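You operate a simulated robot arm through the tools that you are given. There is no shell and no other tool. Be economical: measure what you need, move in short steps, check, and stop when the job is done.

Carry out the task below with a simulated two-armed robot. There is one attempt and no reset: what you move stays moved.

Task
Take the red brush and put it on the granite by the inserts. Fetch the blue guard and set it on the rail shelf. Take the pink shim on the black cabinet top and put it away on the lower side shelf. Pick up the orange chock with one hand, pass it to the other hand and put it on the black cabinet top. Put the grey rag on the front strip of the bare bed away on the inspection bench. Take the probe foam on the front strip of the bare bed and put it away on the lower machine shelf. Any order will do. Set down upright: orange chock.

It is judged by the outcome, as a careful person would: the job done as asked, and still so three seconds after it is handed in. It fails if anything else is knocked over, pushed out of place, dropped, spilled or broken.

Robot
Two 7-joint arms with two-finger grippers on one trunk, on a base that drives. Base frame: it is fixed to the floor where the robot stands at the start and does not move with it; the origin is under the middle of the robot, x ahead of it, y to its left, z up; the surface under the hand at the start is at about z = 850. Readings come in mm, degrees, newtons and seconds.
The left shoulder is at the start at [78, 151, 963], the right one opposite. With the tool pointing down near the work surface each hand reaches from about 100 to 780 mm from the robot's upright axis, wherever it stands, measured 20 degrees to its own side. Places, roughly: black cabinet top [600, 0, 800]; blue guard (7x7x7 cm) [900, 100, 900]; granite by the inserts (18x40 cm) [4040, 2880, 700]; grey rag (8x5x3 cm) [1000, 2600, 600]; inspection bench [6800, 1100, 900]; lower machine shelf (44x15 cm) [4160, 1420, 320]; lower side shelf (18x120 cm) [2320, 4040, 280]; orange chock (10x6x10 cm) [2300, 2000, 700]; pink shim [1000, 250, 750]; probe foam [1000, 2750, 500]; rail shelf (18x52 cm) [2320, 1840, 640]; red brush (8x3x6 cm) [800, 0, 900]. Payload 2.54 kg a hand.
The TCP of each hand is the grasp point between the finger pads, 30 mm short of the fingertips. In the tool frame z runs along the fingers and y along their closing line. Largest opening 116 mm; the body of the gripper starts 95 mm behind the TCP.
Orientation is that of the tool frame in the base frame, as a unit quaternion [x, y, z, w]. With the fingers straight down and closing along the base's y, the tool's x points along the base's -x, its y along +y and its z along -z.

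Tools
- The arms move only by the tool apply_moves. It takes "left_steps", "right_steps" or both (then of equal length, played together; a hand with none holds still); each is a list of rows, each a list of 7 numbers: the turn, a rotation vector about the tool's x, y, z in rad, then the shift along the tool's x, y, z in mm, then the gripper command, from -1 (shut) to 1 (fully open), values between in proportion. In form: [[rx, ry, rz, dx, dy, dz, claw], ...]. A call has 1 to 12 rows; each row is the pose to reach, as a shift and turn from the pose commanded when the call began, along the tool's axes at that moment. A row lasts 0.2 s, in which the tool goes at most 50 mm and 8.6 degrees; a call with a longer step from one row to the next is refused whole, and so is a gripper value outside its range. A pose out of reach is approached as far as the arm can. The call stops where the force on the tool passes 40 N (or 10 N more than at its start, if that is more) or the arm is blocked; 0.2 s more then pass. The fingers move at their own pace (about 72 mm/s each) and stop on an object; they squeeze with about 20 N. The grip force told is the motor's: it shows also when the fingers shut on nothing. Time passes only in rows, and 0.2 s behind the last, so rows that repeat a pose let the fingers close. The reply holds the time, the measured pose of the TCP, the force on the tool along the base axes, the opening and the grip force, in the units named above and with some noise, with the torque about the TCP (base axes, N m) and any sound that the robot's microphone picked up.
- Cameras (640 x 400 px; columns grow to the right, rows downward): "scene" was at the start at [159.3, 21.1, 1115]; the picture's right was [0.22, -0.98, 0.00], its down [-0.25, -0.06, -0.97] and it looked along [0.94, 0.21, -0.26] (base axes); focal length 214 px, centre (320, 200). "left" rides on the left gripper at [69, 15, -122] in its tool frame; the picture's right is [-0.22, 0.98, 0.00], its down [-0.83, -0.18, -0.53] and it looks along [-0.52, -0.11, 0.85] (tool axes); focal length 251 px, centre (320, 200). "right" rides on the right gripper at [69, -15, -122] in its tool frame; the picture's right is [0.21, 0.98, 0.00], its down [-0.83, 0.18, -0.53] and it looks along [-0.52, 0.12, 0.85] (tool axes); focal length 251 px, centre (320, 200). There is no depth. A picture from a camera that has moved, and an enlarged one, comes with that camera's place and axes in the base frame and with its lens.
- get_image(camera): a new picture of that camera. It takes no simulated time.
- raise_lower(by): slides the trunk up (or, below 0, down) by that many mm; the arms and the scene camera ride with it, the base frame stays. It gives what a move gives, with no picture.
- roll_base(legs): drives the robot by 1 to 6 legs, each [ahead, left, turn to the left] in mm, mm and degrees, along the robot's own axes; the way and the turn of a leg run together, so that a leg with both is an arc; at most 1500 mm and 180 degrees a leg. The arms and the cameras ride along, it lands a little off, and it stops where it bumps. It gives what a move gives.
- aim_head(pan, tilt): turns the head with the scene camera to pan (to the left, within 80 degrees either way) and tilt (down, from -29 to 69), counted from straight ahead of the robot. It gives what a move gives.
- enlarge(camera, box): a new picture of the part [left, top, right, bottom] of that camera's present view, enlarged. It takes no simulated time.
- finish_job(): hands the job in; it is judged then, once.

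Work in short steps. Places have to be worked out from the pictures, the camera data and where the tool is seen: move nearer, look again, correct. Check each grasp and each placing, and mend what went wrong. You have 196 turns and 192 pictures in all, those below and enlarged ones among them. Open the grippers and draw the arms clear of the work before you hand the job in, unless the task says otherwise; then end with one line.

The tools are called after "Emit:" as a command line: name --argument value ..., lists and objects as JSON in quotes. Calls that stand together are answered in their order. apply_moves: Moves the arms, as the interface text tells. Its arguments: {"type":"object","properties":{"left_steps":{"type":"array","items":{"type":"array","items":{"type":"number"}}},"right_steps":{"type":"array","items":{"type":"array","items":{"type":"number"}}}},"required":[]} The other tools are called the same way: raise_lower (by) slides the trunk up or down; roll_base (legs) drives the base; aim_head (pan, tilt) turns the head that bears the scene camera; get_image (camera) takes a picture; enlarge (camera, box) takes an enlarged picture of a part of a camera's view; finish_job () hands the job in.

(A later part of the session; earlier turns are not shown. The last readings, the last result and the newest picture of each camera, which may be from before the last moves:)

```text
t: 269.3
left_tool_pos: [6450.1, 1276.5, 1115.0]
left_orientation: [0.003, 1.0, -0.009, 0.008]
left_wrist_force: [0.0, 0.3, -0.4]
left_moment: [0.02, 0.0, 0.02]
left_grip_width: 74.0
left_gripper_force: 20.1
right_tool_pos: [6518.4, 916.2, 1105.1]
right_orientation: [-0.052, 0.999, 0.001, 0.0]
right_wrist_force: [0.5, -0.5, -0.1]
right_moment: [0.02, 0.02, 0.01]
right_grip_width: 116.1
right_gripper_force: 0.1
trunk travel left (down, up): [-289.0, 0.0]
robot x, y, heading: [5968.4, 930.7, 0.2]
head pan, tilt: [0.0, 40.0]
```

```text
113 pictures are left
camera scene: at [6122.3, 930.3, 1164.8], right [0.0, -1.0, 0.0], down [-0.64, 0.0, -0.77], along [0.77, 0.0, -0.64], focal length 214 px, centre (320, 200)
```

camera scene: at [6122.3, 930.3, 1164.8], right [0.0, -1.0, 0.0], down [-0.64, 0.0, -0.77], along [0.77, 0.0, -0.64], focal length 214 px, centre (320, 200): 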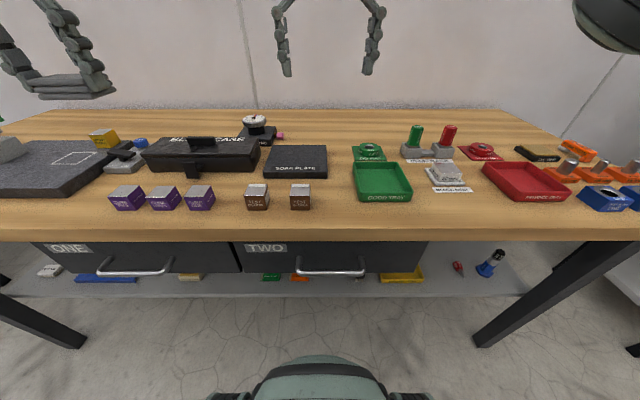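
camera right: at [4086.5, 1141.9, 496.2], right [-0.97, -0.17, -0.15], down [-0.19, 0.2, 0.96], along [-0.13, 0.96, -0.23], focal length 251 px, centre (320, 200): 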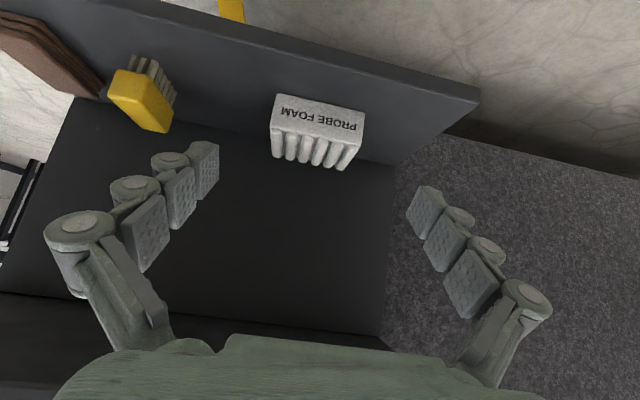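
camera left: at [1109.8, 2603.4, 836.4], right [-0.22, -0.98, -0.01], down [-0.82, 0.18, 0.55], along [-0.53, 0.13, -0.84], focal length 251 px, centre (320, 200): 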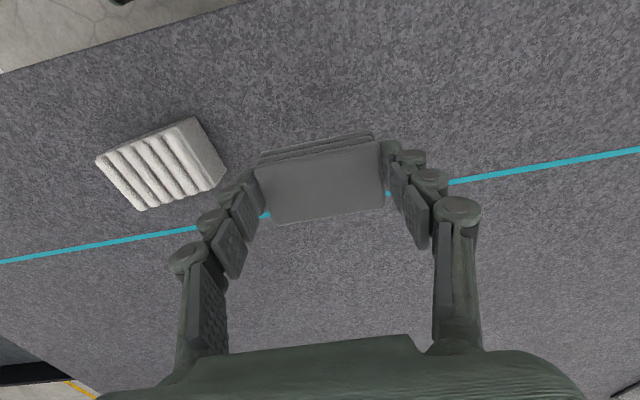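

Bench top is z≈830, front edge x≈6400. There's a clear front patch between the green and red trays around (6460, 640). I shift right so the left hand comes over it.

Emit:
roll_base --legs '[[0, -450, 0]]'

Emit:
get_image --camera "scene"

Emit:
get_image --camera "left"

```text
t: 274.2
left_tool_pos: [6450.2, 817.9, 1114.3]
left_orientation: [0.007, 1.0, -0.009, 0.008]
left_wrist_force: [0.6, -0.5, -0.1]
left_moment: [0.0, 0.02, 0.01]
left_grip_width: 73.9
left_gripper_force: 20.2
right_tool_pos: [6515.7, 457.8, 1104.8]
right_orientation: [-0.048, 0.999, 0.001, 0.001]
right_wrist_force: [0.2, -0.3, -0.7]
right_moment: [-0.01, 0.02, 0.03]
right_grip_width: 115.8
right_gripper_force: 0.1
trunk travel left (down, up): [-289.0, 0.0]
robot x, y, heading: [5965.5, 478.6, -0.4]
head pan, tilt: [0.0, 40.0]
```

```text
112 pictures are left
camera scene: at [6119.4, 474.8, 1164.7], right [-0.01, -1.0, 0.0], down [-0.64, 0.01, -0.77], along [0.77, -0.01, -0.64], focal length 214 px, centre (320, 200)
```

scene: 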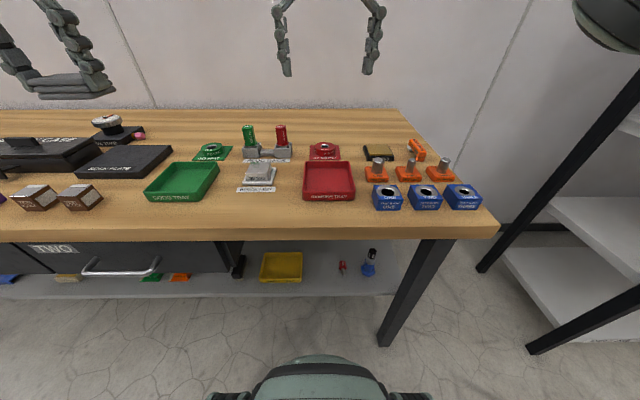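

```text
111 pictures are left
camera left: at [6378.4, 837.5, 1235.6], right [0.23, 0.97, -0.01], down [0.82, -0.18, 0.55], along [0.53, -0.14, -0.84], focal length 251 px, centre (320, 200)
```

left: 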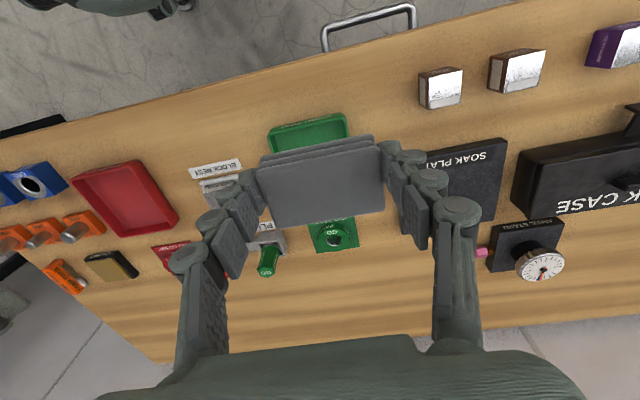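

I move the right hand aside and bring the rag over (6462, 616), then partly down.

Emit:
apply_moves --left_steps '[[0, 0, 0, -3, -40, 0, -1], [0, 0, 0, -6, -80, 0, -1], [0, 0, 0, -9, -120, 10, -1], [0, 0, 0, -12, -160, 40, -1], [0, 0, 0, -15, -202, 60, -1], [0, 0, 0, -15, -202, 100, -1], [0, 0, 0, -15, -202, 140, -1], [0, 0, 0, -15, -202, 175, -1], [0, 0, 0, -15, -202, 204, -1]]' --right_steps '[[0, 0, 0, 20, -40, 0, 1], [0, 0, 0, 40, -80, 0, 1], [0, 0, 0, 60, -120, 0, 1], [0, 0, 0, 80, -150, 0, 1], [0, 0, 0, 80, -150, 0, 1], [0, 0, 0, 80, -150, 0, 1], [0, 0, 0, 80, -150, 0, 1], [0, 0, 0, 80, -150, 0, 1], [0, 0, 0, 80, -150, 0, 1]]'

Emit:
get_image --camera "scene"

Emit:
get_image --camera "left"

```text
t: 276.2
left_tool_pos: [6466.1, 610.7, 914.9]
left_orientation: [0.006, 1.0, -0.009, 0.008]
left_wrist_force: [-0.1, -0.4, -0.1]
left_moment: [-0.02, -0.01, 0.02]
left_grip_width: 73.8
left_gripper_force: 19.7
right_tool_pos: [6451.9, 302.4, 1103.8]
right_orientation: [-0.048, 0.999, 0.0, 0.0]
right_wrist_force: [0.2, -1.0, 1.2]
right_moment: [-0.03, 0.01, 0.02]
right_grip_width: 116.2
right_gripper_force: 0.1
trunk travel left (down, up): [-289.0, 0.0]
robot x, y, heading: [5967.4, 476.0, -0.9]
head pan, tilt: [0.0, 40.0]
```

```text
110 pictures are left
camera scene: at [6119.7, 474.9, 1164.7], right [-0.01, -1.0, 0.0], down [-0.64, 0.01, -0.77], along [0.77, -0.01, -0.64], focal length 214 px, centre (320, 200)
```

scene: 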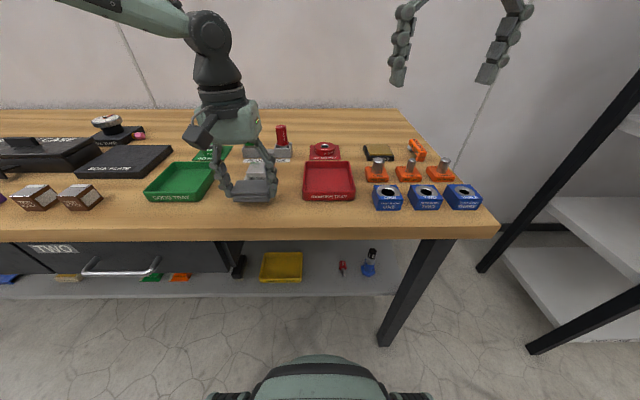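

```text
109 pictures are left
camera left: at [6393.9, 629.7, 1035.4], right [0.23, 0.97, -0.01], down [0.82, -0.18, 0.55], along [0.53, -0.14, -0.84], focal length 251 px, centre (320, 200)
```

left: 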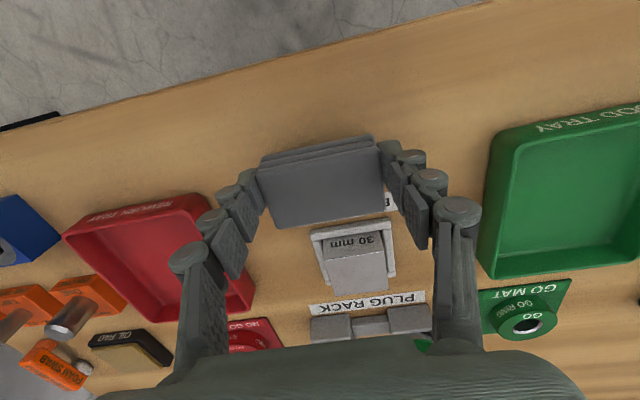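

Path is clear. I lower the rag to the bench in small steps.

Emit:
apply_moves --left_steps '[[0, 0, 0, 5, 0, 20, -1], [0, 0, 0, 8, 0, 35, -1], [0, 0, 0, 8, 0, 42, -1], [0, 0, 0, 8, 0, 46, -1], [0, 0, 0, 8, 0, 49, -1], [0, 0, 0, 8, 0, 52, -1]]'

```text
t: 276.9
left_tool_pos: [6459.0, 609.2, 886.3]
left_orientation: [0.007, 1.0, -0.01, 0.014]
left_wrist_force: [-8.3, 1.0, 22.3]
left_moment: [0.93, 0.43, 0.29]
left_grip_width: 74.7
left_gripper_force: 20.4
right_tool_pos: [6449.6, 303.7, 1105.6]
right_orientation: [-0.048, 0.999, 0.001, 0.002]
right_wrist_force: [-0.3, 0.2, -0.3]
right_moment: [0.0, 0.01, 0.01]
right_grip_width: 115.8
right_gripper_force: 0.0
trunk travel left (down, up): [-289.0, 0.0]
robot x, y, heading: [5962.5, 475.5, -0.4]
head pan, tilt: [0.0, 40.0]
stopped in row 3 (left hand): the force on the tool passed its limit at 47 N (the readings are from after the stop); the commanded pose is now the measured one
```

Contact came at TCP z 886, i.e. bench about z 852. I check that it's the bench surface.

Emit:
get_image --camera "left"

Emit:
enlarge --camera "scene" --box '[190, 140, 310, 240]'

```text
108 pictures are left
camera left: at [6386.5, 628.6, 1006.5], right [0.23, 0.97, -0.01], down [0.81, -0.18, 0.56], along [0.54, -0.14, -0.83], focal length 251 px, centre (320, 200)
```

left: 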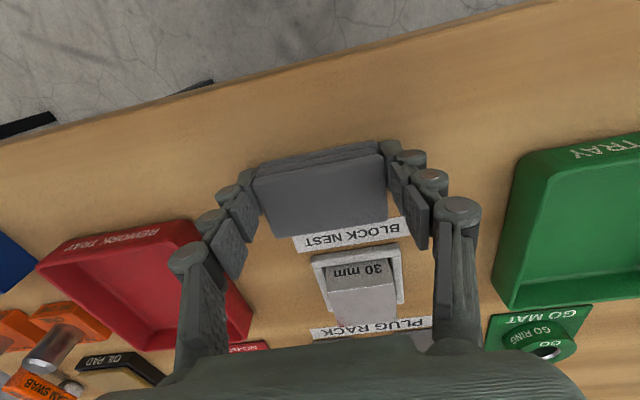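

```text
4.00 times, centred on (250, 190) of scene
camera zoom: at [6117.1, 474.6, 1165.3], right [-0.01, -1.0, 0.0], down [-0.64, 0.01, -0.77], along [0.77, -0.01, -0.64], focal length 858 px, centre (600, 240)
```

zoom: 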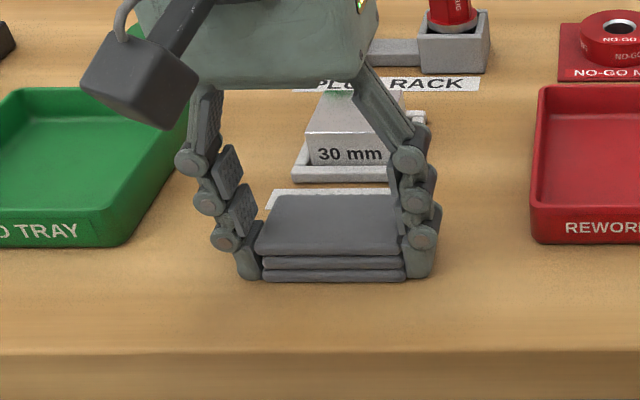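

Clearly resting on the bench. I open the fingers and rise.

Emit:
apply_moves --left_steps '[[0, 0, 0, 0, 0, -2, 0.5], [0, 0, 0, 0, 0, -2, 0.8], [0, 0, 0, 0, 0, -2, 0.8], [0, 0, 0, 0, 0, -30, 0.8], [0, 0, 0, 0, 0, -70, 0.8], [0, 0, 0, 0, 0, -115, 0.8], [0, 0, 0, 0, 0, -160, 0.8], [0, 0, 0, 10, 20, -200, 0.8], [0, 0, 0, 20, 60, -230, 0.8]]'

Emit:
get_image --camera "scene"

```text
refused: row 9 steps farther than a row can; nothing moved
```

```text
106 pictures are left
camera scene: at [6117.1, 474.6, 1165.3], right [-0.01, -1.0, 0.0], down [-0.64, 0.01, -0.77], along [0.77, -0.01, -0.64], focal length 214 px, centre (320, 200)
```

scene: 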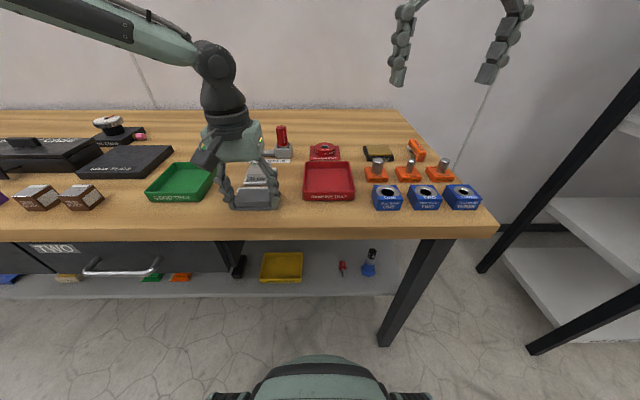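

Emit:
apply_moves --left_steps '[[0, 0, 0, 0, 0, -2, 0.5], [0, 0, 0, 0, 0, -2, 0.8], [0, 0, 0, 0, 0, -2, 0.8], [0, 0, 0, 0, 0, -30, 0.8], [0, 0, 0, 0, 0, -70, 0.8], [0, 0, 0, 0, 0, -115, 0.8], [0, 0, 0, 0, 0, -160, 0.8], [0, 0, 0, 10, 15, -195, 0.8], [0, 0, 0, 20, 35, -225, 0.8]]'

Emit:
get_image --camera "scene"

```text
t: 278.9
left_tool_pos: [6437.7, 647.9, 1106.2]
left_orientation: [0.007, 1.0, -0.01, 0.012]
left_wrist_force: [-0.6, 1.0, 0.3]
left_moment: [-0.05, -0.03, 0.02]
left_grip_width: 104.6
left_gripper_force: 0.1
right_tool_pos: [6452.1, 303.4, 1104.1]
right_orientation: [-0.048, 0.999, -0.001, 0.001]
right_wrist_force: [0.1, -0.5, 0.2]
right_moment: [0.0, -0.01, -0.01]
right_grip_width: 116.1
right_gripper_force: 0.0
trunk travel left (down, up): [-289.0, 0.0]
robot x, y, heading: [5967.2, 478.9, -0.8]
head pan, tilt: [0.0, 40.0]
```

```text
105 pictures are left
camera scene: at [6119.0, 475.2, 1164.8], right [-0.01, -1.0, 0.0], down [-0.64, 0.01, -0.77], along [0.77, -0.01, -0.64], focal length 214 px, centre (320, 200)
```

scene: 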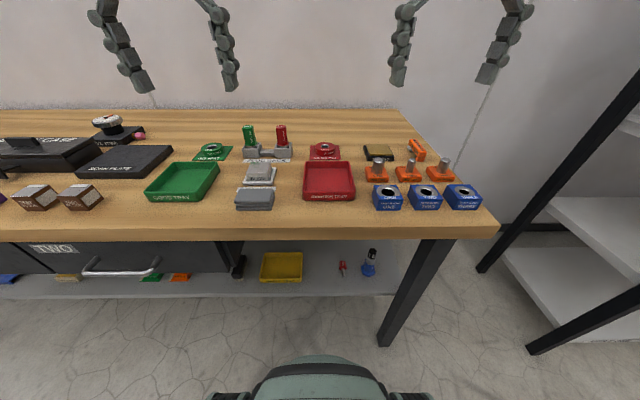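

Rag is on the bench. I back away heading-preserved (reverse down the lane) toward the rail shelf.

Emit:
roll_base --legs '[[-500, 0, 0.8], [0, 270, 0], [-1500, 0, 0]]'

Emit:
roll_base --legs '[[-1000, 0, 0]]'

```text
t: 291.7
left_tool_pos: [4423.4, 920.5, 1106.8]
left_orientation: [-0.002, 1.0, -0.01, 0.013]
left_wrist_force: [-0.5, -1.0, 0.0]
left_moment: [0.0, -0.01, 0.01]
left_grip_width: 104.6
left_gripper_force: 0.1
right_tool_pos: [4442.0, 577.3, 1104.3]
right_orientation: [-0.056, 0.998, -0.001, 0.0]
right_wrist_force: [-0.6, 0.4, 0.5]
right_moment: [-0.05, 0.04, 0.03]
right_grip_width: 116.0
right_gripper_force: 0.0
trunk travel left (down, up): [-289.0, 0.0]
robot x, y, heading: [3953.4, 742.0, 0.4]
head pan, tilt: [0.0, 40.0]
```

```text
t: 297.0
left_tool_pos: [3401.7, 912.9, 1106.8]
left_orientation: [-0.009, 1.0, -0.009, 0.013]
left_wrist_force: [0.2, 0.0, 0.5]
left_moment: [-0.01, 0.0, 0.01]
left_grip_width: 104.5
left_gripper_force: 0.0
right_tool_pos: [3426.8, 570.5, 1104.1]
right_orientation: [-0.063, 0.998, 0.0, 0.001]
right_wrist_force: [0.3, 0.6, 0.4]
right_moment: [0.02, -0.02, -0.01]
right_grip_width: 115.8
right_gripper_force: 0.1
trunk travel left (down, up): [-289.0, 0.0]
robot x, y, heading: [2933.6, 729.5, 1.2]
head pan, tilt: [0.0, 40.0]
```

Now to the rail shelf for the chock: continue back and then left in front of it.

Emit:
roll_base --legs '[[-1120, 0, -1.2], [0, 1090, 0]]'

Emit:
aim_head --pan 5 --tilt 45

Emit:
get_image --camera "scene"

```text
t: 312.9
left_tool_pos: [2322.3, 1990.6, 1106.9]
left_orientation: [0.001, 1.0, -0.009, 0.011]
left_wrist_force: [0.3, -0.2, -0.6]
left_moment: [0.03, 0.02, -0.04]
left_grip_width: 104.4
left_gripper_force: 0.1
right_tool_pos: [2340.0, 1646.7, 1104.3]
right_orientation: [-0.053, 0.999, 0.0, 0.002]
right_wrist_force: [0.0, 0.2, -0.4]
right_moment: [0.01, 0.01, 0.01]
right_grip_width: 116.1
right_gripper_force: 0.0
trunk travel left (down, up): [-289.0, 0.0]
robot x, y, heading: [1850.2, 1810.4, 0.1]
head pan, tilt: [0.0, 40.0]
```

```text
t: 313.6
left_tool_pos: [2322.8, 1991.5, 1105.9]
left_orientation: [0.001, 1.0, -0.01, 0.012]
left_wrist_force: [0.9, 0.5, -0.6]
left_moment: [0.02, 0.02, -0.01]
left_grip_width: 104.4
left_gripper_force: 0.0
right_tool_pos: [2339.3, 1646.2, 1105.1]
right_orientation: [-0.053, 0.999, 0.0, 0.0]
right_wrist_force: [0.6, 0.5, 0.4]
right_moment: [-0.04, 0.0, -0.02]
right_grip_width: 115.8
right_gripper_force: 0.0
trunk travel left (down, up): [-289.0, 0.0]
robot x, y, heading: [1851.3, 1815.0, 0.2]
head pan, tilt: [5.0, 45.0]
```

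```text
104 pictures are left
camera scene: at [2001.6, 1822.2, 1157.5], right [0.09, -1.0, 0.0], down [-0.7, -0.06, -0.71], along [0.7, 0.06, -0.71], focal length 214 px, centre (320, 200)
```

scene: 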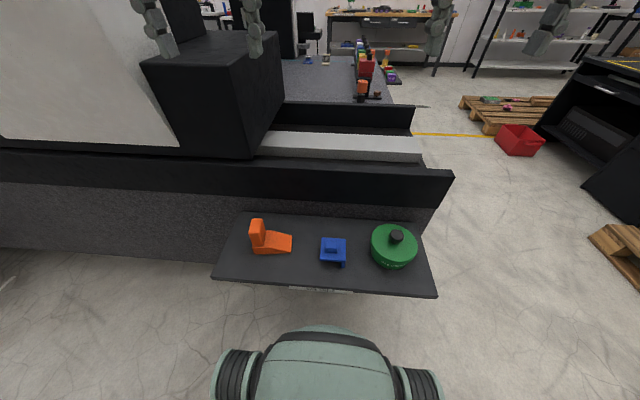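

I lower the trunk, correct the left hand's small tilt, then yaw it 90° so it closes along x.

Emit:
raise_lower --by -89

Emit:
apply_moves --left_steps '[[-0.02, 0.024, 0, 0, 0, 0, 1], [-0.02, 0.024, 0, 0, 0, 0, 1]]'

Emit:
apply_moves --left_steps '[[0, 0, 0.145, 0, 0, 8, 1], [0, 0, 0.29, 0, 0, 16, 1], [0, 0, 0.435, 0, 0, 24, 1], [0, 0, 0.58, 0, 0, 32, 1], [0, 0, 0.725, 0, 0, 40, 1], [0, 0, 0.87, 0, 0, 50, 1], [0, 0, 1.015, 0, 0, 60, 1], [0, 0, 1.16, 0, 0, 75, 1], [0, 0, 1.305, 0, 0, 90, 1], [0, 0, 1.45, 0, 0, 100, 1], [0, 0, 1.57, 0, 0, 100, 1]]'

Emit:
get_image --camera "left"

```text
t: 314.8
left_tool_pos: [2323.0, 1990.3, 1016.4]
left_orientation: [0.002, 1.0, -0.01, 0.013]
left_wrist_force: [0.5, -0.5, 0.2]
left_moment: [0.03, 0.02, 0.01]
left_grip_width: 104.2
left_gripper_force: 0.1
right_tool_pos: [2340.0, 1646.8, 1015.3]
right_orientation: [-0.052, 0.999, 0.0, 0.001]
right_wrist_force: [-1.3, -0.3, -0.2]
right_moment: [0.0, -0.04, 0.03]
right_grip_width: 115.8
right_gripper_force: 0.0
trunk travel left (down, up): [-200.0, 89.0]
robot x, y, heading: [1854.3, 1814.9, 0.0]
head pan, tilt: [5.0, 45.0]
```

```text
t: 315.4
left_tool_pos: [2321.7, 1991.5, 1017.0]
left_orientation: [0.002, 1.0, 0.001, 0.001]
left_wrist_force: [-0.1, 0.0, -0.5]
left_moment: [0.01, 0.02, -0.01]
left_grip_width: 115.9
left_gripper_force: 0.1
right_tool_pos: [2338.4, 1646.0, 1015.4]
right_orientation: [-0.053, 0.999, 0.001, 0.001]
right_wrist_force: [-0.9, 0.5, 0.9]
right_moment: [-0.02, -0.03, 0.03]
right_grip_width: 115.7
right_gripper_force: 0.1
trunk travel left (down, up): [-200.0, 89.0]
robot x, y, heading: [1854.0, 1813.4, 0.1]
head pan, tilt: [5.0, 45.0]
```

```text
t: 317.8
left_tool_pos: [2322.7, 1991.3, 916.4]
left_orientation: [0.708, 0.706, 0.001, 0.0]
left_wrist_force: [-0.3, -0.1, -0.3]
left_moment: [0.02, 0.0, 0.0]
left_grip_width: 116.1
left_gripper_force: 0.0
right_tool_pos: [2339.7, 1646.3, 1015.7]
right_orientation: [-0.052, 0.999, -0.001, 0.0]
right_wrist_force: [0.1, -0.1, 0.1]
right_moment: [-0.04, 0.03, -0.01]
right_grip_width: 116.1
right_gripper_force: 0.2
trunk travel left (down, up): [-200.0, 89.0]
robot x, y, heading: [1854.3, 1808.7, -0.1]
head pan, tilt: [5.0, 45.0]
```

```text
103 pictures are left
camera left: at [2336.5, 2060.5, 1039.3], right [0.98, -0.22, 0.0], down [-0.19, -0.83, 0.53], along [-0.12, -0.52, -0.85], focal length 251 px, centre (320, 200)
```

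left: 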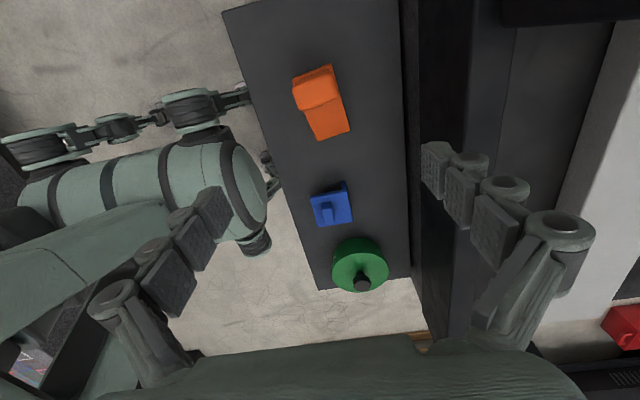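

Upright block is at ≈(2322, 2020). I shift over it, trim yaw by ~4°, descend partway and look again.

Emit:
apply_moves --left_steps '[[0, 0, -0.035, 14, 0, 30, 1], [0, 0, -0.07, 28, 0, 60, 1], [0, 0, -0.07, 28, 0, 90, 1]]'

Emit:
get_image --camera "left"

Emit:
enlarge --camera "scene" --box '[200, 180, 360, 300]'

```text
t: 318.6
left_tool_pos: [2323.9, 2018.6, 825.5]
left_orientation: [0.683, 0.731, 0.001, 0.0]
left_wrist_force: [0.0, 1.0, -0.5]
left_moment: [-0.01, 0.0, 0.01]
left_grip_width: 115.9
left_gripper_force: 0.0
right_tool_pos: [2339.9, 1646.8, 1016.8]
right_orientation: [-0.052, 0.999, -0.001, 0.001]
right_wrist_force: [-0.7, -0.7, 0.0]
right_moment: [0.01, -0.02, -0.01]
right_grip_width: 116.2
right_gripper_force: 0.1
trunk travel left (down, up): [-200.0, 89.0]
robot x, y, heading: [1853.9, 1813.3, 0.1]
head pan, tilt: [5.0, 45.0]
```

```text
102 pictures are left
camera left: at [2332.0, 2089.8, 947.8], right [0.99, -0.15, 0.0], down [-0.13, -0.84, 0.53], along [-0.08, -0.53, -0.85], focal length 251 px, centre (320, 200)
```

left: 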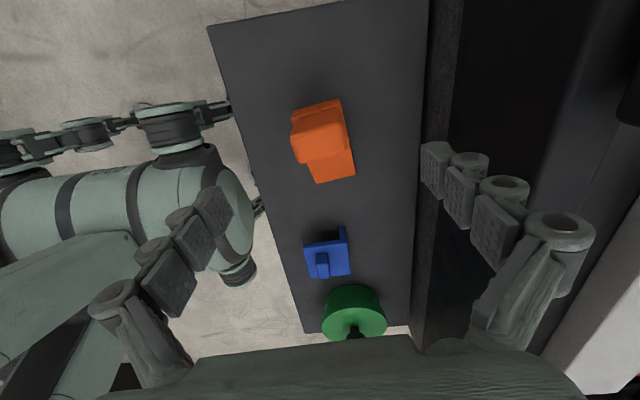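

```text
3.33 times, centred on (280, 240) of scene
camera zoom: at [2001.7, 1822.3, 1068.5], right [0.09, -1.0, 0.0], down [-0.7, -0.06, -0.71], along [0.7, 0.06, -0.71], focal length 715 px, centre (453, 67)
```

zoom: 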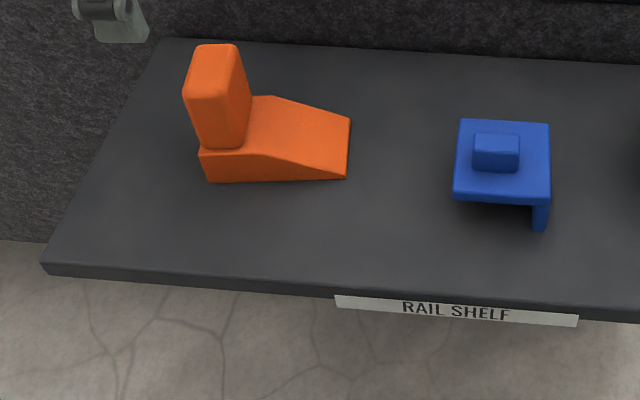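

Upright is well centred (about +5 mm along tool x). I descend to grip its upper half and close.

Emit:
apply_moves --left_steps '[[0, 0, 0, 3, 0, 35, 1], [0, 0, 0, 5, 0, 70, 1], [0, 0, 0, 5, 0, 100, 1], [0, 0, 0, 5, 0, 115, 1], [0, 0, 0, 5, 0, 115, 0.4], [0, 0, 0, 5, 0, 115, 0], [0, 0, 0, 5, 0, 115, -1], [0, 0, 0, 5, 0, 115, -1]]'

Emit:
enlarge --camera "scene" --box '[200, 160, 360, 280]'

Emit:
get_image --camera "left"

```text
t: 320.4
left_tool_pos: [2323.4, 2024.8, 711.8]
left_orientation: [0.683, 0.731, 0.002, 0.0]
left_wrist_force: [-1.9, -0.2, 2.3]
left_moment: [0.09, 0.31, 0.0]
left_grip_width: 50.1
left_gripper_force: 19.8
right_tool_pos: [2339.9, 1647.7, 1015.3]
right_orientation: [-0.053, 0.999, -0.001, 0.001]
right_wrist_force: [-0.1, 0.5, -0.8]
right_moment: [-0.03, -0.01, 0.02]
right_grip_width: 116.1
right_gripper_force: 0.1
trunk travel left (down, up): [-200.0, 89.0]
robot x, y, heading: [1850.7, 1811.5, 0.2]
head pan, tilt: [5.0, 45.0]
```

```text
3.33 times, centred on (280, 220) of scene
camera zoom: at [2001.4, 1822.2, 1068.5], right [0.09, -1.0, 0.0], down [-0.7, -0.06, -0.71], along [0.7, 0.06, -0.71], focal length 715 px, centre (453, 133)
```

zoom: 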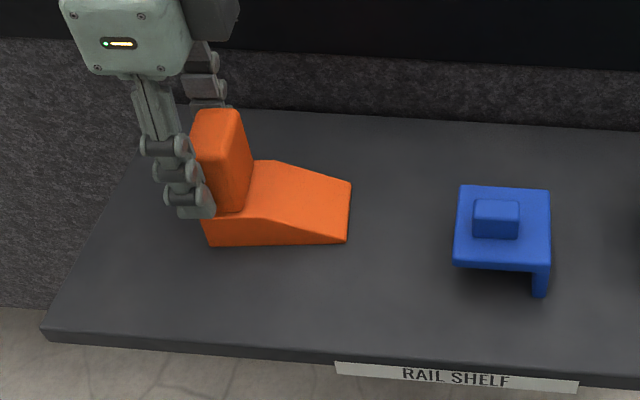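

```text
99 pictures are left
camera left: at [2332.0, 2093.9, 834.9], right [0.99, -0.15, 0.0], down [-0.13, -0.84, 0.53], along [-0.08, -0.53, -0.85], focal length 251 px, centre (320, 200)
```

left: 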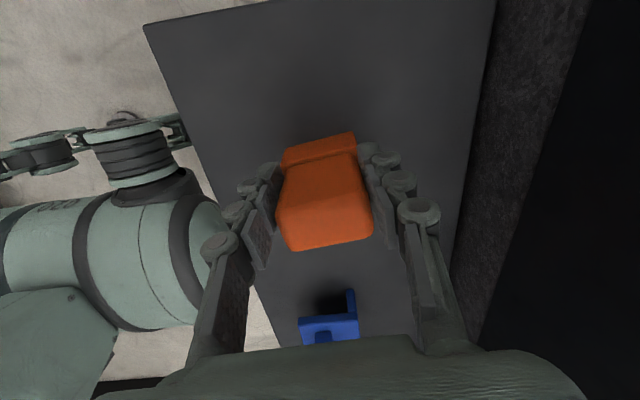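

Grip is 50 mm wide on the upright. I lift and bring it back over open space for the handover.

Emit:
apply_moves --left_steps '[[0, 0, 0, 0, 0, -20, -1], [0, 0, 0, 0, 0, -60, -1], [0, 0, 0, 0, 0, -105, -1], [0, 0, 0, 0, 0, -150, -1], [0, 0, 0, 0, 0, -195, -1], [0, 0, 0, 0, -30, -230, -1], [0, 0, 0, 0, -70, -245, -1], [0, 0, 0, -20, -100, -245, -1], [0, 0, 0, -40, -120, -245, -1]]'

Emit:
aim_head --pan 15 --tilt 25

Emit:
get_image --camera "scene"

Emit:
get_image --camera "left"

```text
t: 322.4
left_tool_pos: [2204.3, 1975.8, 957.6]
left_orientation: [0.682, 0.731, 0.0, -0.001]
left_wrist_force: [0.4, -0.4, -2.5]
left_moment: [0.08, 0.01, -0.01]
left_grip_width: 49.8
left_gripper_force: 19.9
right_tool_pos: [2339.0, 1646.7, 1014.5]
right_orientation: [-0.053, 0.999, -0.001, 0.002]
right_wrist_force: [-0.1, 0.6, 0.3]
right_moment: [0.02, -0.01, 0.02]
right_grip_width: 115.8
right_gripper_force: 0.1
trunk travel left (down, up): [-200.0, 89.0]
robot x, y, heading: [1853.3, 1812.8, 0.2]
head pan, tilt: [5.0, 45.0]
```

```text
t: 323.3
left_tool_pos: [2206.0, 1975.6, 957.7]
left_orientation: [0.682, 0.731, 0.001, 0.001]
left_wrist_force: [0.3, 0.5, -2.7]
left_moment: [0.08, -0.02, 0.0]
left_grip_width: 49.9
left_gripper_force: 19.9
right_tool_pos: [2339.9, 1646.6, 1016.0]
right_orientation: [-0.052, 0.999, 0.0, 0.001]
right_wrist_force: [-0.2, 0.6, 0.0]
right_moment: [-0.01, 0.01, -0.03]
right_grip_width: 115.9
right_gripper_force: 0.0
trunk travel left (down, up): [-200.0, 89.0]
robot x, y, heading: [1851.9, 1814.5, -0.2]
head pan, tilt: [15.0, 25.0]
```

```text
98 pictures are left
camera scene: at [2009.8, 1839.0, 1099.0], right [0.26, -0.97, 0.0], down [-0.41, -0.11, -0.91], along [0.88, 0.23, -0.42], focal length 214 px, centre (320, 200)
```

scene: 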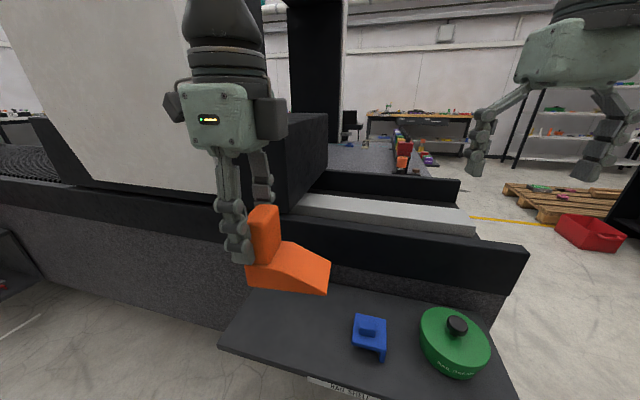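

```text
97 pictures are left
camera left: at [2215.0, 2045.5, 1080.0], right [0.99, -0.15, 0.0], down [-0.13, -0.84, 0.53], along [-0.08, -0.53, -0.85], focal length 251 px, centre (320, 200)
```

left: 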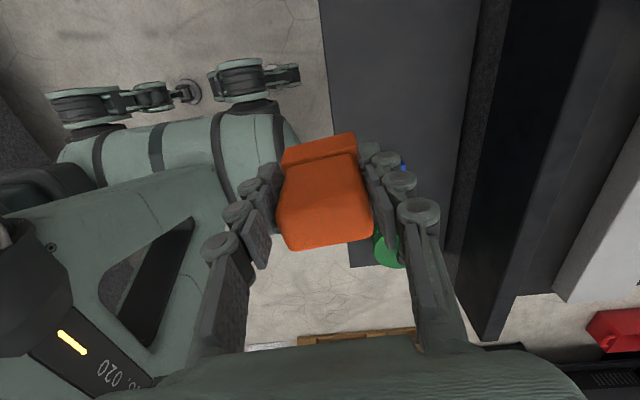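

Left hand holds the chock steadily. For the handover I turn the right hand so it also closes along x and will come from the right at 45° onto the wedge.

Emit:
apply_moves --right_steps '[[0, 0, -0.134, 11, 11, -2, 1], [0, 0, -0.268, 22, 22, -4, 1], [0, 0, -0.4, 33, 34, -6, 1], [0, 0, -0.534, 44, 46, -9, 1], [0, 0, -0.667, 55, 57, -11, 1], [0, 0, -0.8, 66, 69, -13, 1], [0, 0, -0.934, 77, 80, -16, 1], [0, 0, -1.067, 88, 92, -18, 1], [0, 0, -1.2, 99, 103, -20, 1], [0, 0, -1.334, 110, 115, -23, 1], [0, 0, -1.466, 121, 126, -25, 1]]'

Emit:
apply_moves --right_steps '[[0, -0.131, 0, 0, 0, 4, 1], [0, -0.262, 0, -5, 0, 8, 1], [0, -0.393, 0, -10, 0, 12, 1], [0, -0.524, 0, -20, 0, 16, 1], [0, -0.655, 0, -30, 0, 20, 1], [0, -0.785, 0, -40, 0, 25, 1]]'

Emit:
get_image --camera "right"

Emit:
get_image --camera "scene"

```text
t: 325.7
left_tool_pos: [2205.3, 1975.6, 957.1]
left_orientation: [0.683, 0.731, 0.001, 0.0]
left_wrist_force: [-0.1, 0.6, -3.9]
left_moment: [0.09, 0.03, 0.02]
left_grip_width: 49.8
left_gripper_force: 19.9
right_tool_pos: [2192.5, 1767.5, 1033.6]
right_orientation: [0.707, -0.707, 0.001, -0.001]
right_wrist_force: [-0.1, -1.0, 0.8]
right_moment: [0.0, -0.01, -0.03]
right_grip_width: 116.1
right_gripper_force: 0.1
right hand out of reach, approached as far as the arm can: row 11
trunk travel left (down, up): [-200.0, 89.0]
robot x, y, heading: [1851.1, 1814.7, -0.0]
head pan, tilt: [15.0, 25.0]
```

```text
t: 327.1
left_tool_pos: [2205.3, 1975.5, 957.1]
left_orientation: [0.683, 0.731, 0.001, 0.0]
left_wrist_force: [0.5, -0.3, -3.1]
left_moment: [0.07, -0.03, 0.02]
left_grip_width: 49.8
left_gripper_force: 19.9
right_tool_pos: [2193.5, 1806.5, 1008.6]
right_orientation: [-0.653, 0.654, 0.27, 0.271]
right_wrist_force: [-0.1, -0.2, -0.2]
right_moment: [0.0, 0.0, 0.01]
right_grip_width: 116.1
right_gripper_force: 0.0
trunk travel left (down, up): [-200.0, 89.0]
robot x, y, heading: [1852.3, 1814.8, 0.1]
head pan, tilt: [15.0, 25.0]
```

```text
96 pictures are left
camera right: at [2208.5, 1669.7, 1044.9], right [-0.98, -0.15, -0.15], down [-0.18, 0.2, 0.96], along [-0.11, 0.97, -0.23], focal length 251 px, centre (320, 200)
```

right: 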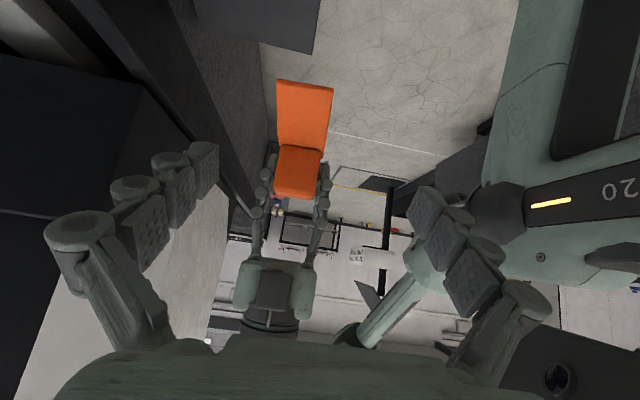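

```text
95 pictures are left
camera scene: at [2009.8, 1838.9, 1099.1], right [0.26, -0.97, 0.0], down [-0.41, -0.11, -0.91], along [0.88, 0.23, -0.42], focal length 214 px, centre (320, 200)
```

scene: 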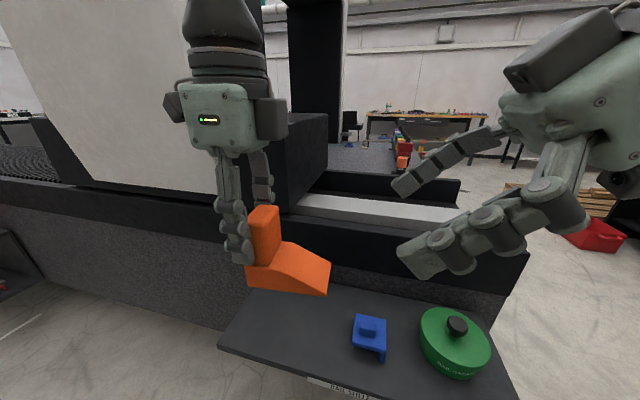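

The right camera shows the wedge clearly: wedge face y≈1908–1952, chock bottom z≈878. I advance the right hand along its axis and check before closing.

Emit:
apply_moves --right_steps '[[-0.02, 0, -0.02, -15, -8, 20, 1], [-0.05, 0, -0.05, -29, -15, 50, 1], [-0.05, 0, -0.05, -29, -15, 85, 1], [-0.05, 0, -0.05, -29, -15, 115, 1]]'

Emit:
get_image --camera "right"

Emit:
enlarge --camera "scene" --box '[180, 120, 420, 320]'

```text
t: 328.1
left_tool_pos: [2206.0, 1974.1, 958.3]
left_orientation: [0.682, 0.731, 0.0, 0.0]
left_wrist_force: [0.4, 0.4, -3.1]
left_moment: [0.12, 0.01, 0.0]
left_grip_width: 49.6
left_gripper_force: 20.0
right_tool_pos: [2208.5, 1886.7, 967.8]
right_orientation: [0.676, -0.63, -0.279, -0.261]
right_wrist_force: [0.3, -0.3, 1.4]
right_moment: [0.02, 0.0, 0.03]
right_grip_width: 116.1
right_gripper_force: 0.1
right hand out of reach, approached as far as the arm can: row 4
trunk travel left (down, up): [-200.0, 89.0]
robot x, y, heading: [1854.0, 1816.6, -0.0]
head pan, tilt: [15.0, 25.0]
```

```text
94 pictures are left
camera right: at [2233.3, 1753.1, 1005.6], right [-0.96, -0.22, -0.15], down [-0.2, 0.19, 0.96], along [-0.18, 0.96, -0.23], focal length 251 px, centre (320, 200)
```

right: 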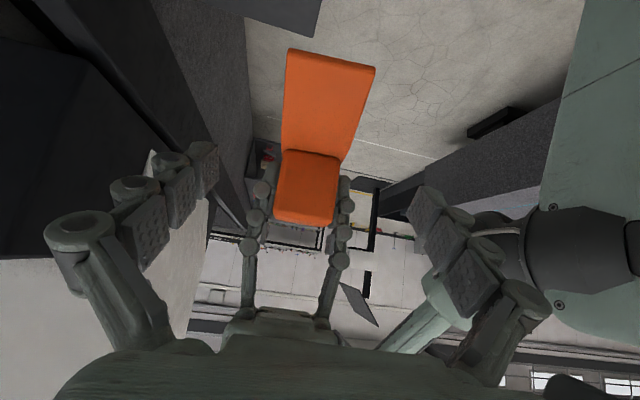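

```text
2.00 times, centred on (300, 220) of scene
camera zoom: at [2009.7, 1839.0, 1099.1], right [0.26, -0.97, 0.0], down [-0.41, -0.11, -0.91], along [0.88, 0.23, -0.42], focal length 429 px, centre (360, 160)
```

zoom: 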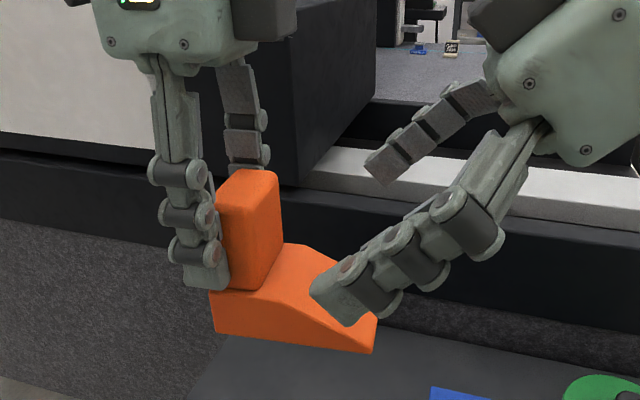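

The right arm is near its reach limit, but lateral and yaw alignment are right. So I bring the chock to it: the left hand moves it along the right hand's axis into the open fingers.

Emit:
apply_moves --left_steps '[[0, 0, 0, -14, -1, -14, -1], [0, 0, 0, -28, -2, -28, -1], [0, 0, 0, -42, -3, -42, -1], [0, 0, 0, -54, -4, -53, -1]]'

Emit:
get_image --camera "right"

Emit:
enlarge --camera "scene" --box '[180, 80, 420, 280]'

```text
t: 329.1
left_tool_pos: [2205.5, 1920.8, 1007.9]
left_orientation: [0.682, 0.731, 0.0, 0.0]
left_wrist_force: [0.4, -0.9, -3.4]
left_moment: [0.08, 0.02, 0.01]
left_grip_width: 50.0
left_gripper_force: 19.9
right_tool_pos: [2209.0, 1886.3, 970.2]
right_orientation: [0.675, -0.631, -0.279, -0.261]
right_wrist_force: [-0.5, 0.1, 0.4]
right_moment: [-0.03, 0.0, 0.0]
right_grip_width: 115.9
right_gripper_force: 0.3
trunk travel left (down, up): [-200.0, 89.0]
robot x, y, heading: [1852.9, 1811.9, -0.0]
head pan, tilt: [15.0, 25.0]
```

```text
92 pictures are left
camera right: at [2233.3, 1752.8, 1005.8], right [-0.96, -0.22, -0.15], down [-0.2, 0.19, 0.96], along [-0.18, 0.96, -0.23], focal length 251 px, centre (320, 200)
```

right: 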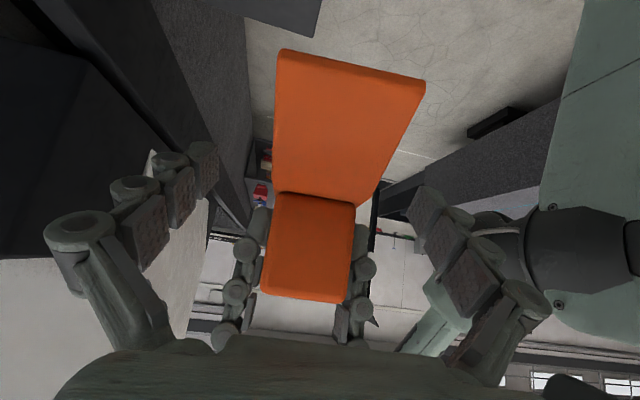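

```text
2.00 times, centred on (300, 180) of scene
camera zoom: at [2009.7, 1838.9, 1099.0], right [0.26, -0.97, 0.0], down [-0.41, -0.11, -0.91], along [0.88, 0.23, -0.42], focal length 429 px, centre (360, 240)
```

zoom: 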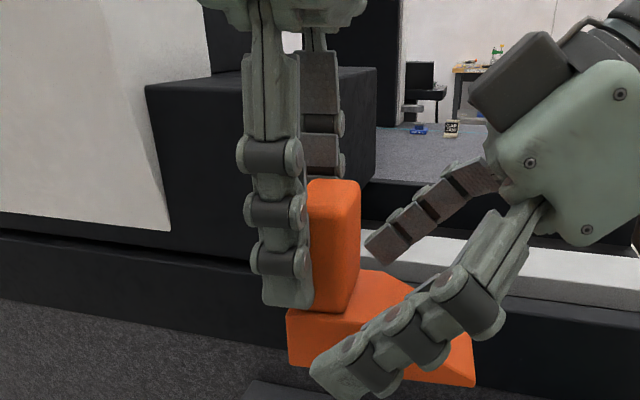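

Alignment is good. I bring the chock 6 mm deeper and close the right hand on it.

Emit:
apply_moves --left_steps '[[0, 0, 0, -6, 0, -6, -1], [0, 0, 0, -6, 0, -6, -1], [0, 0, 0, -6, 0, -6, -1], [0, 0, 0, -6, 0, -6, -1], [0, 0, 0, -6, 0, -6, -1], [0, 0, 0, -6, 0, -6, -1]]' --right_steps '[[0, 0, 0, 0, 0, 0, 1], [0, 0, 0, 0, 0, 0, 0.5], [0, 0, 0, 0, 0, 0, 0.2], [0, 0, 0, 0, 0, 0, -0.5], [0, 0, 0, 0, 0, 0, -1], [0, 0, 0, 0, 0, 0, -1]]'

Emit:
get_image --camera "right"

```text
t: 330.5
left_tool_pos: [2205.9, 1914.7, 1013.9]
left_orientation: [0.683, 0.73, 0.001, 0.0]
left_wrist_force: [2.9, 1.4, -4.6]
left_moment: [0.13, -0.1, 0.0]
left_grip_width: 49.7
left_gripper_force: 20.2
right_tool_pos: [2208.6, 1886.6, 969.5]
right_orientation: [0.677, -0.629, -0.28, -0.261]
right_wrist_force: [-3.6, -1.7, 0.4]
right_moment: [0.05, -0.07, 0.11]
right_grip_width: 55.7
right_gripper_force: 20.2
trunk travel left (down, up): [-200.0, 89.0]
robot x, y, heading: [1853.0, 1815.9, -0.1]
head pan, tilt: [15.0, 25.0]
```

```text
90 pictures are left
camera right: at [2233.2, 1753.0, 1005.8], right [-0.96, -0.22, -0.15], down [-0.2, 0.19, 0.96], along [-0.18, 0.96, -0.23], focal length 251 px, centre (320, 200)
```

right: 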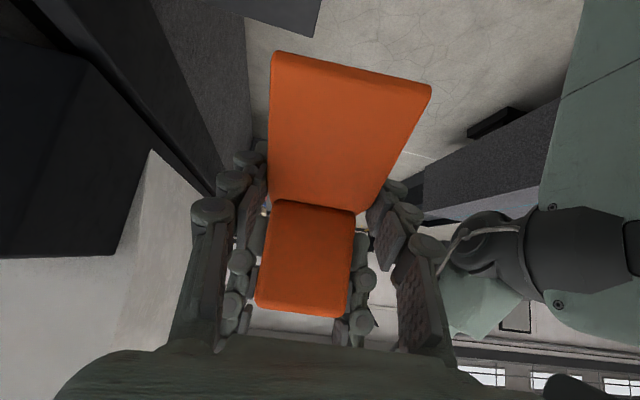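

Both hands hold it (55.7 mm). I open the left hand and raise it off.

Emit:
apply_moves --left_steps '[[0, 0, 0, 0, 0, 0, 0], [0, 0, 0, 0, 0, 0, 0.3], [0, 0, 0, 0, 0, 0, 0.3], [0, 0, 0, 0, 0, -30, 0.3], [0, 0, 0, 0, 0, -65, 0.3], [0, 0, 0, 10, 0, -100, 0.3], [0, 0, 0, 40, 0, -120, 0.3], [0, 0, 0, 80, 0, -130, 0.3], [0, 0, 0, 120, 0, -130, 0.3]]'

Emit:
get_image --camera "scene"

Emit:
get_image --camera "right"

```text
t: 332.5
left_tool_pos: [2196.7, 2034.9, 1144.3]
left_orientation: [0.683, 0.731, 0.0, 0.001]
left_wrist_force: [-1.3, -0.8, 0.0]
left_moment: [0.01, 0.0, 0.01]
left_grip_width: 75.5
left_gripper_force: 0.1
right_tool_pos: [2208.6, 1887.9, 969.0]
right_orientation: [0.676, -0.63, -0.28, -0.261]
right_wrist_force: [0.4, -0.1, -0.6]
right_moment: [-0.02, 0.0, 0.02]
right_grip_width: 55.5
right_gripper_force: 19.9
trunk travel left (down, up): [-200.0, 89.0]
robot x, y, heading: [1852.9, 1816.9, 0.1]
head pan, tilt: [15.0, 25.0]
```

```text
89 pictures are left
camera scene: at [2009.6, 1839.4, 1099.0], right [0.26, -0.97, 0.0], down [-0.41, -0.11, -0.91], along [0.88, 0.23, -0.42], focal length 214 px, centre (320, 200)
```

scene: 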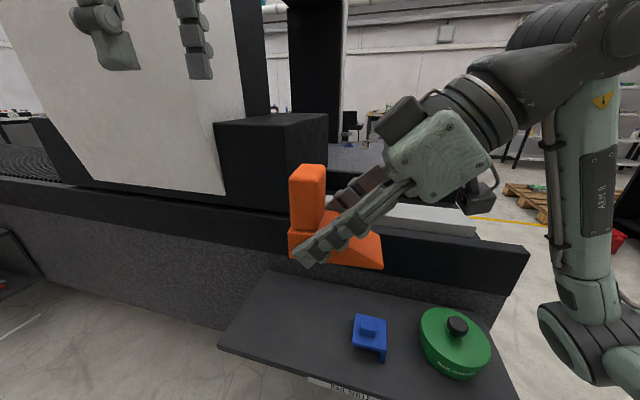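

```text
88 pictures are left
camera right: at [2233.2, 1753.3, 1005.8], right [-0.96, -0.22, -0.15], down [-0.2, 0.19, 0.96], along [-0.18, 0.96, -0.23], focal length 251 px, centre (320, 200)
```

right: 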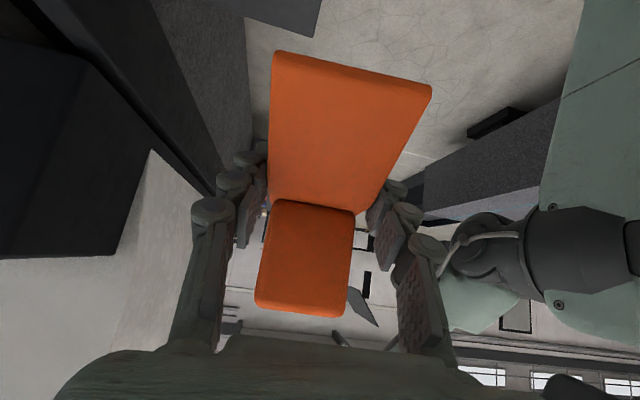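

Handover complete; the right hand has it upright, bottom ~36 mm below TCP. I raise the trunk and drive back to the cabinet's far corner.

Emit:
raise_lower --by 80

Emit:
roll_base --legs '[[-100, 0, 0], [0, -1130, 0], [0, 0, -165]]'

Emit:
aim_head --pan 10 --tilt 40

Emit:
get_image --camera "scene"

```text
t: 333.6
left_tool_pos: [2195.5, 2033.6, 1223.9]
left_orientation: [0.682, 0.731, 0.001, -0.001]
left_wrist_force: [-0.6, -0.1, 0.3]
left_moment: [0.0, 0.02, -0.03]
left_grip_width: 75.4
left_gripper_force: 0.0
right_tool_pos: [2208.5, 1886.4, 1049.2]
right_orientation: [0.676, -0.63, -0.28, -0.261]
right_wrist_force: [0.4, -0.6, -3.2]
right_moment: [-0.04, -0.01, -0.05]
right_grip_width: 55.4
right_gripper_force: 19.8
trunk travel left (down, up): [-280.0, 9.0]
robot x, y, heading: [1854.1, 1813.9, 0.1]
head pan, tilt: [15.0, 25.0]
```

```text
t: 352.5
left_tool_pos: [1471.1, 369.1, 1223.9]
left_orientation: [0.818, -0.575, 0.001, 0.002]
left_wrist_force: [-0.3, -0.3, -0.3]
left_moment: [0.01, 0.01, 0.02]
left_grip_width: 75.4
left_gripper_force: 0.0
right_tool_pos: [1420.7, 508.3, 1048.2]
right_orientation: [0.531, 0.756, -0.219, 0.314]
right_wrist_force: [0.3, 0.1, -3.7]
right_moment: [0.04, -0.01, 0.0]
right_grip_width: 55.4
right_gripper_force: 20.1
trunk travel left (down, up): [-280.0, 9.0]
robot x, y, heading: [1743.9, 676.1, -164.2]
head pan, tilt: [15.0, 25.0]
```

```text
t: 353.3
left_tool_pos: [1471.0, 369.5, 1223.2]
left_orientation: [0.818, -0.575, 0.001, 0.002]
left_wrist_force: [0.0, -0.6, 0.4]
left_moment: [-0.01, -0.02, -0.04]
left_grip_width: 75.2
left_gripper_force: 0.2
right_tool_pos: [1419.8, 506.7, 1049.2]
right_orientation: [0.531, 0.757, -0.219, 0.313]
right_wrist_force: [0.1, -0.1, -2.6]
right_moment: [-0.01, 0.03, -0.02]
right_grip_width: 55.5
right_gripper_force: 20.6
trunk travel left (down, up): [-280.0, 9.0]
robot x, y, heading: [1742.8, 673.2, -164.2]
head pan, tilt: [10.0, 40.0]
```

```text
87 pictures are left
camera scene: at [1601.2, 618.5, 1155.8], right [-0.44, 0.9, 0.0], down [0.58, 0.28, -0.77], along [-0.69, -0.33, -0.64], focal length 214 px, centre (320, 200)
```

scene: 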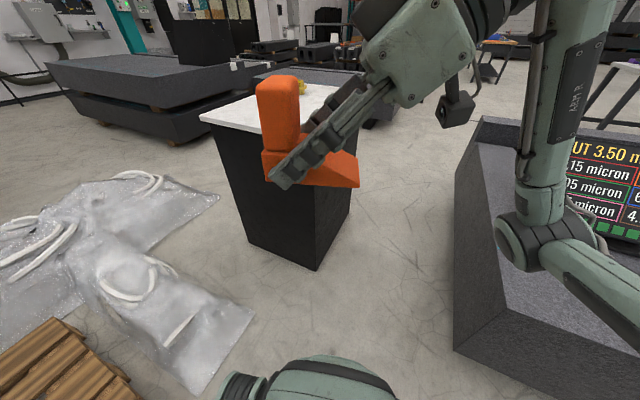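

The bundle's tip ends at y≈105, so my planned pose clears it. I drive diagonally to the cabinet corner.

Emit:
roll_base --legs '[[300, 68, 0], [135, 30, 0]]'

Emit:
aim_head --pan 10 --tilt 45

Emit:
get_image --camera "scene"

```text
t: 356.3
left_tool_pos: [1073.9, 150.2, 1222.8]
left_orientation: [0.819, -0.574, 0.001, 0.0]
left_wrist_force: [-0.7, 0.0, -0.2]
left_moment: [0.03, -0.01, 0.03]
left_grip_width: 75.1
left_gripper_force: 0.0
right_tool_pos: [1022.3, 289.7, 1048.7]
right_orientation: [0.53, 0.757, -0.219, 0.314]
right_wrist_force: [-0.4, 0.2, -3.4]
right_moment: [0.03, 0.01, 0.0]
right_grip_width: 55.6
right_gripper_force: 20.1
trunk travel left (down, up): [-280.0, 9.0]
robot x, y, heading: [1344.8, 457.5, -163.6]
head pan, tilt: [10.0, 40.0]
```

```text
t: 357.0
left_tool_pos: [1075.9, 150.7, 1224.2]
left_orientation: [0.819, -0.573, 0.0, 0.002]
left_wrist_force: [-0.4, 0.4, 0.1]
left_moment: [-0.04, -0.02, -0.01]
left_grip_width: 75.4
left_gripper_force: 0.0
right_tool_pos: [1023.6, 290.1, 1049.6]
right_orientation: [0.529, 0.757, -0.219, 0.314]
right_wrist_force: [-0.8, -0.2, -3.2]
right_moment: [0.05, 0.02, 0.01]
right_grip_width: 55.6
right_gripper_force: 20.0
trunk travel left (down, up): [-280.0, 9.0]
robot x, y, heading: [1346.2, 457.2, -164.0]
head pan, tilt: [10.0, 45.0]
```

```text
86 pictures are left
camera scene: at [1207.0, 402.5, 1148.5], right [-0.44, 0.9, 0.0], down [0.64, 0.31, -0.71], along [-0.64, -0.31, -0.71], focal length 214 px, centre (320, 200)
```

scene: 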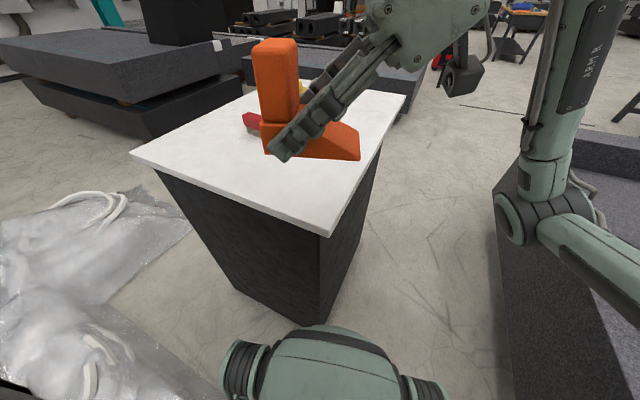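

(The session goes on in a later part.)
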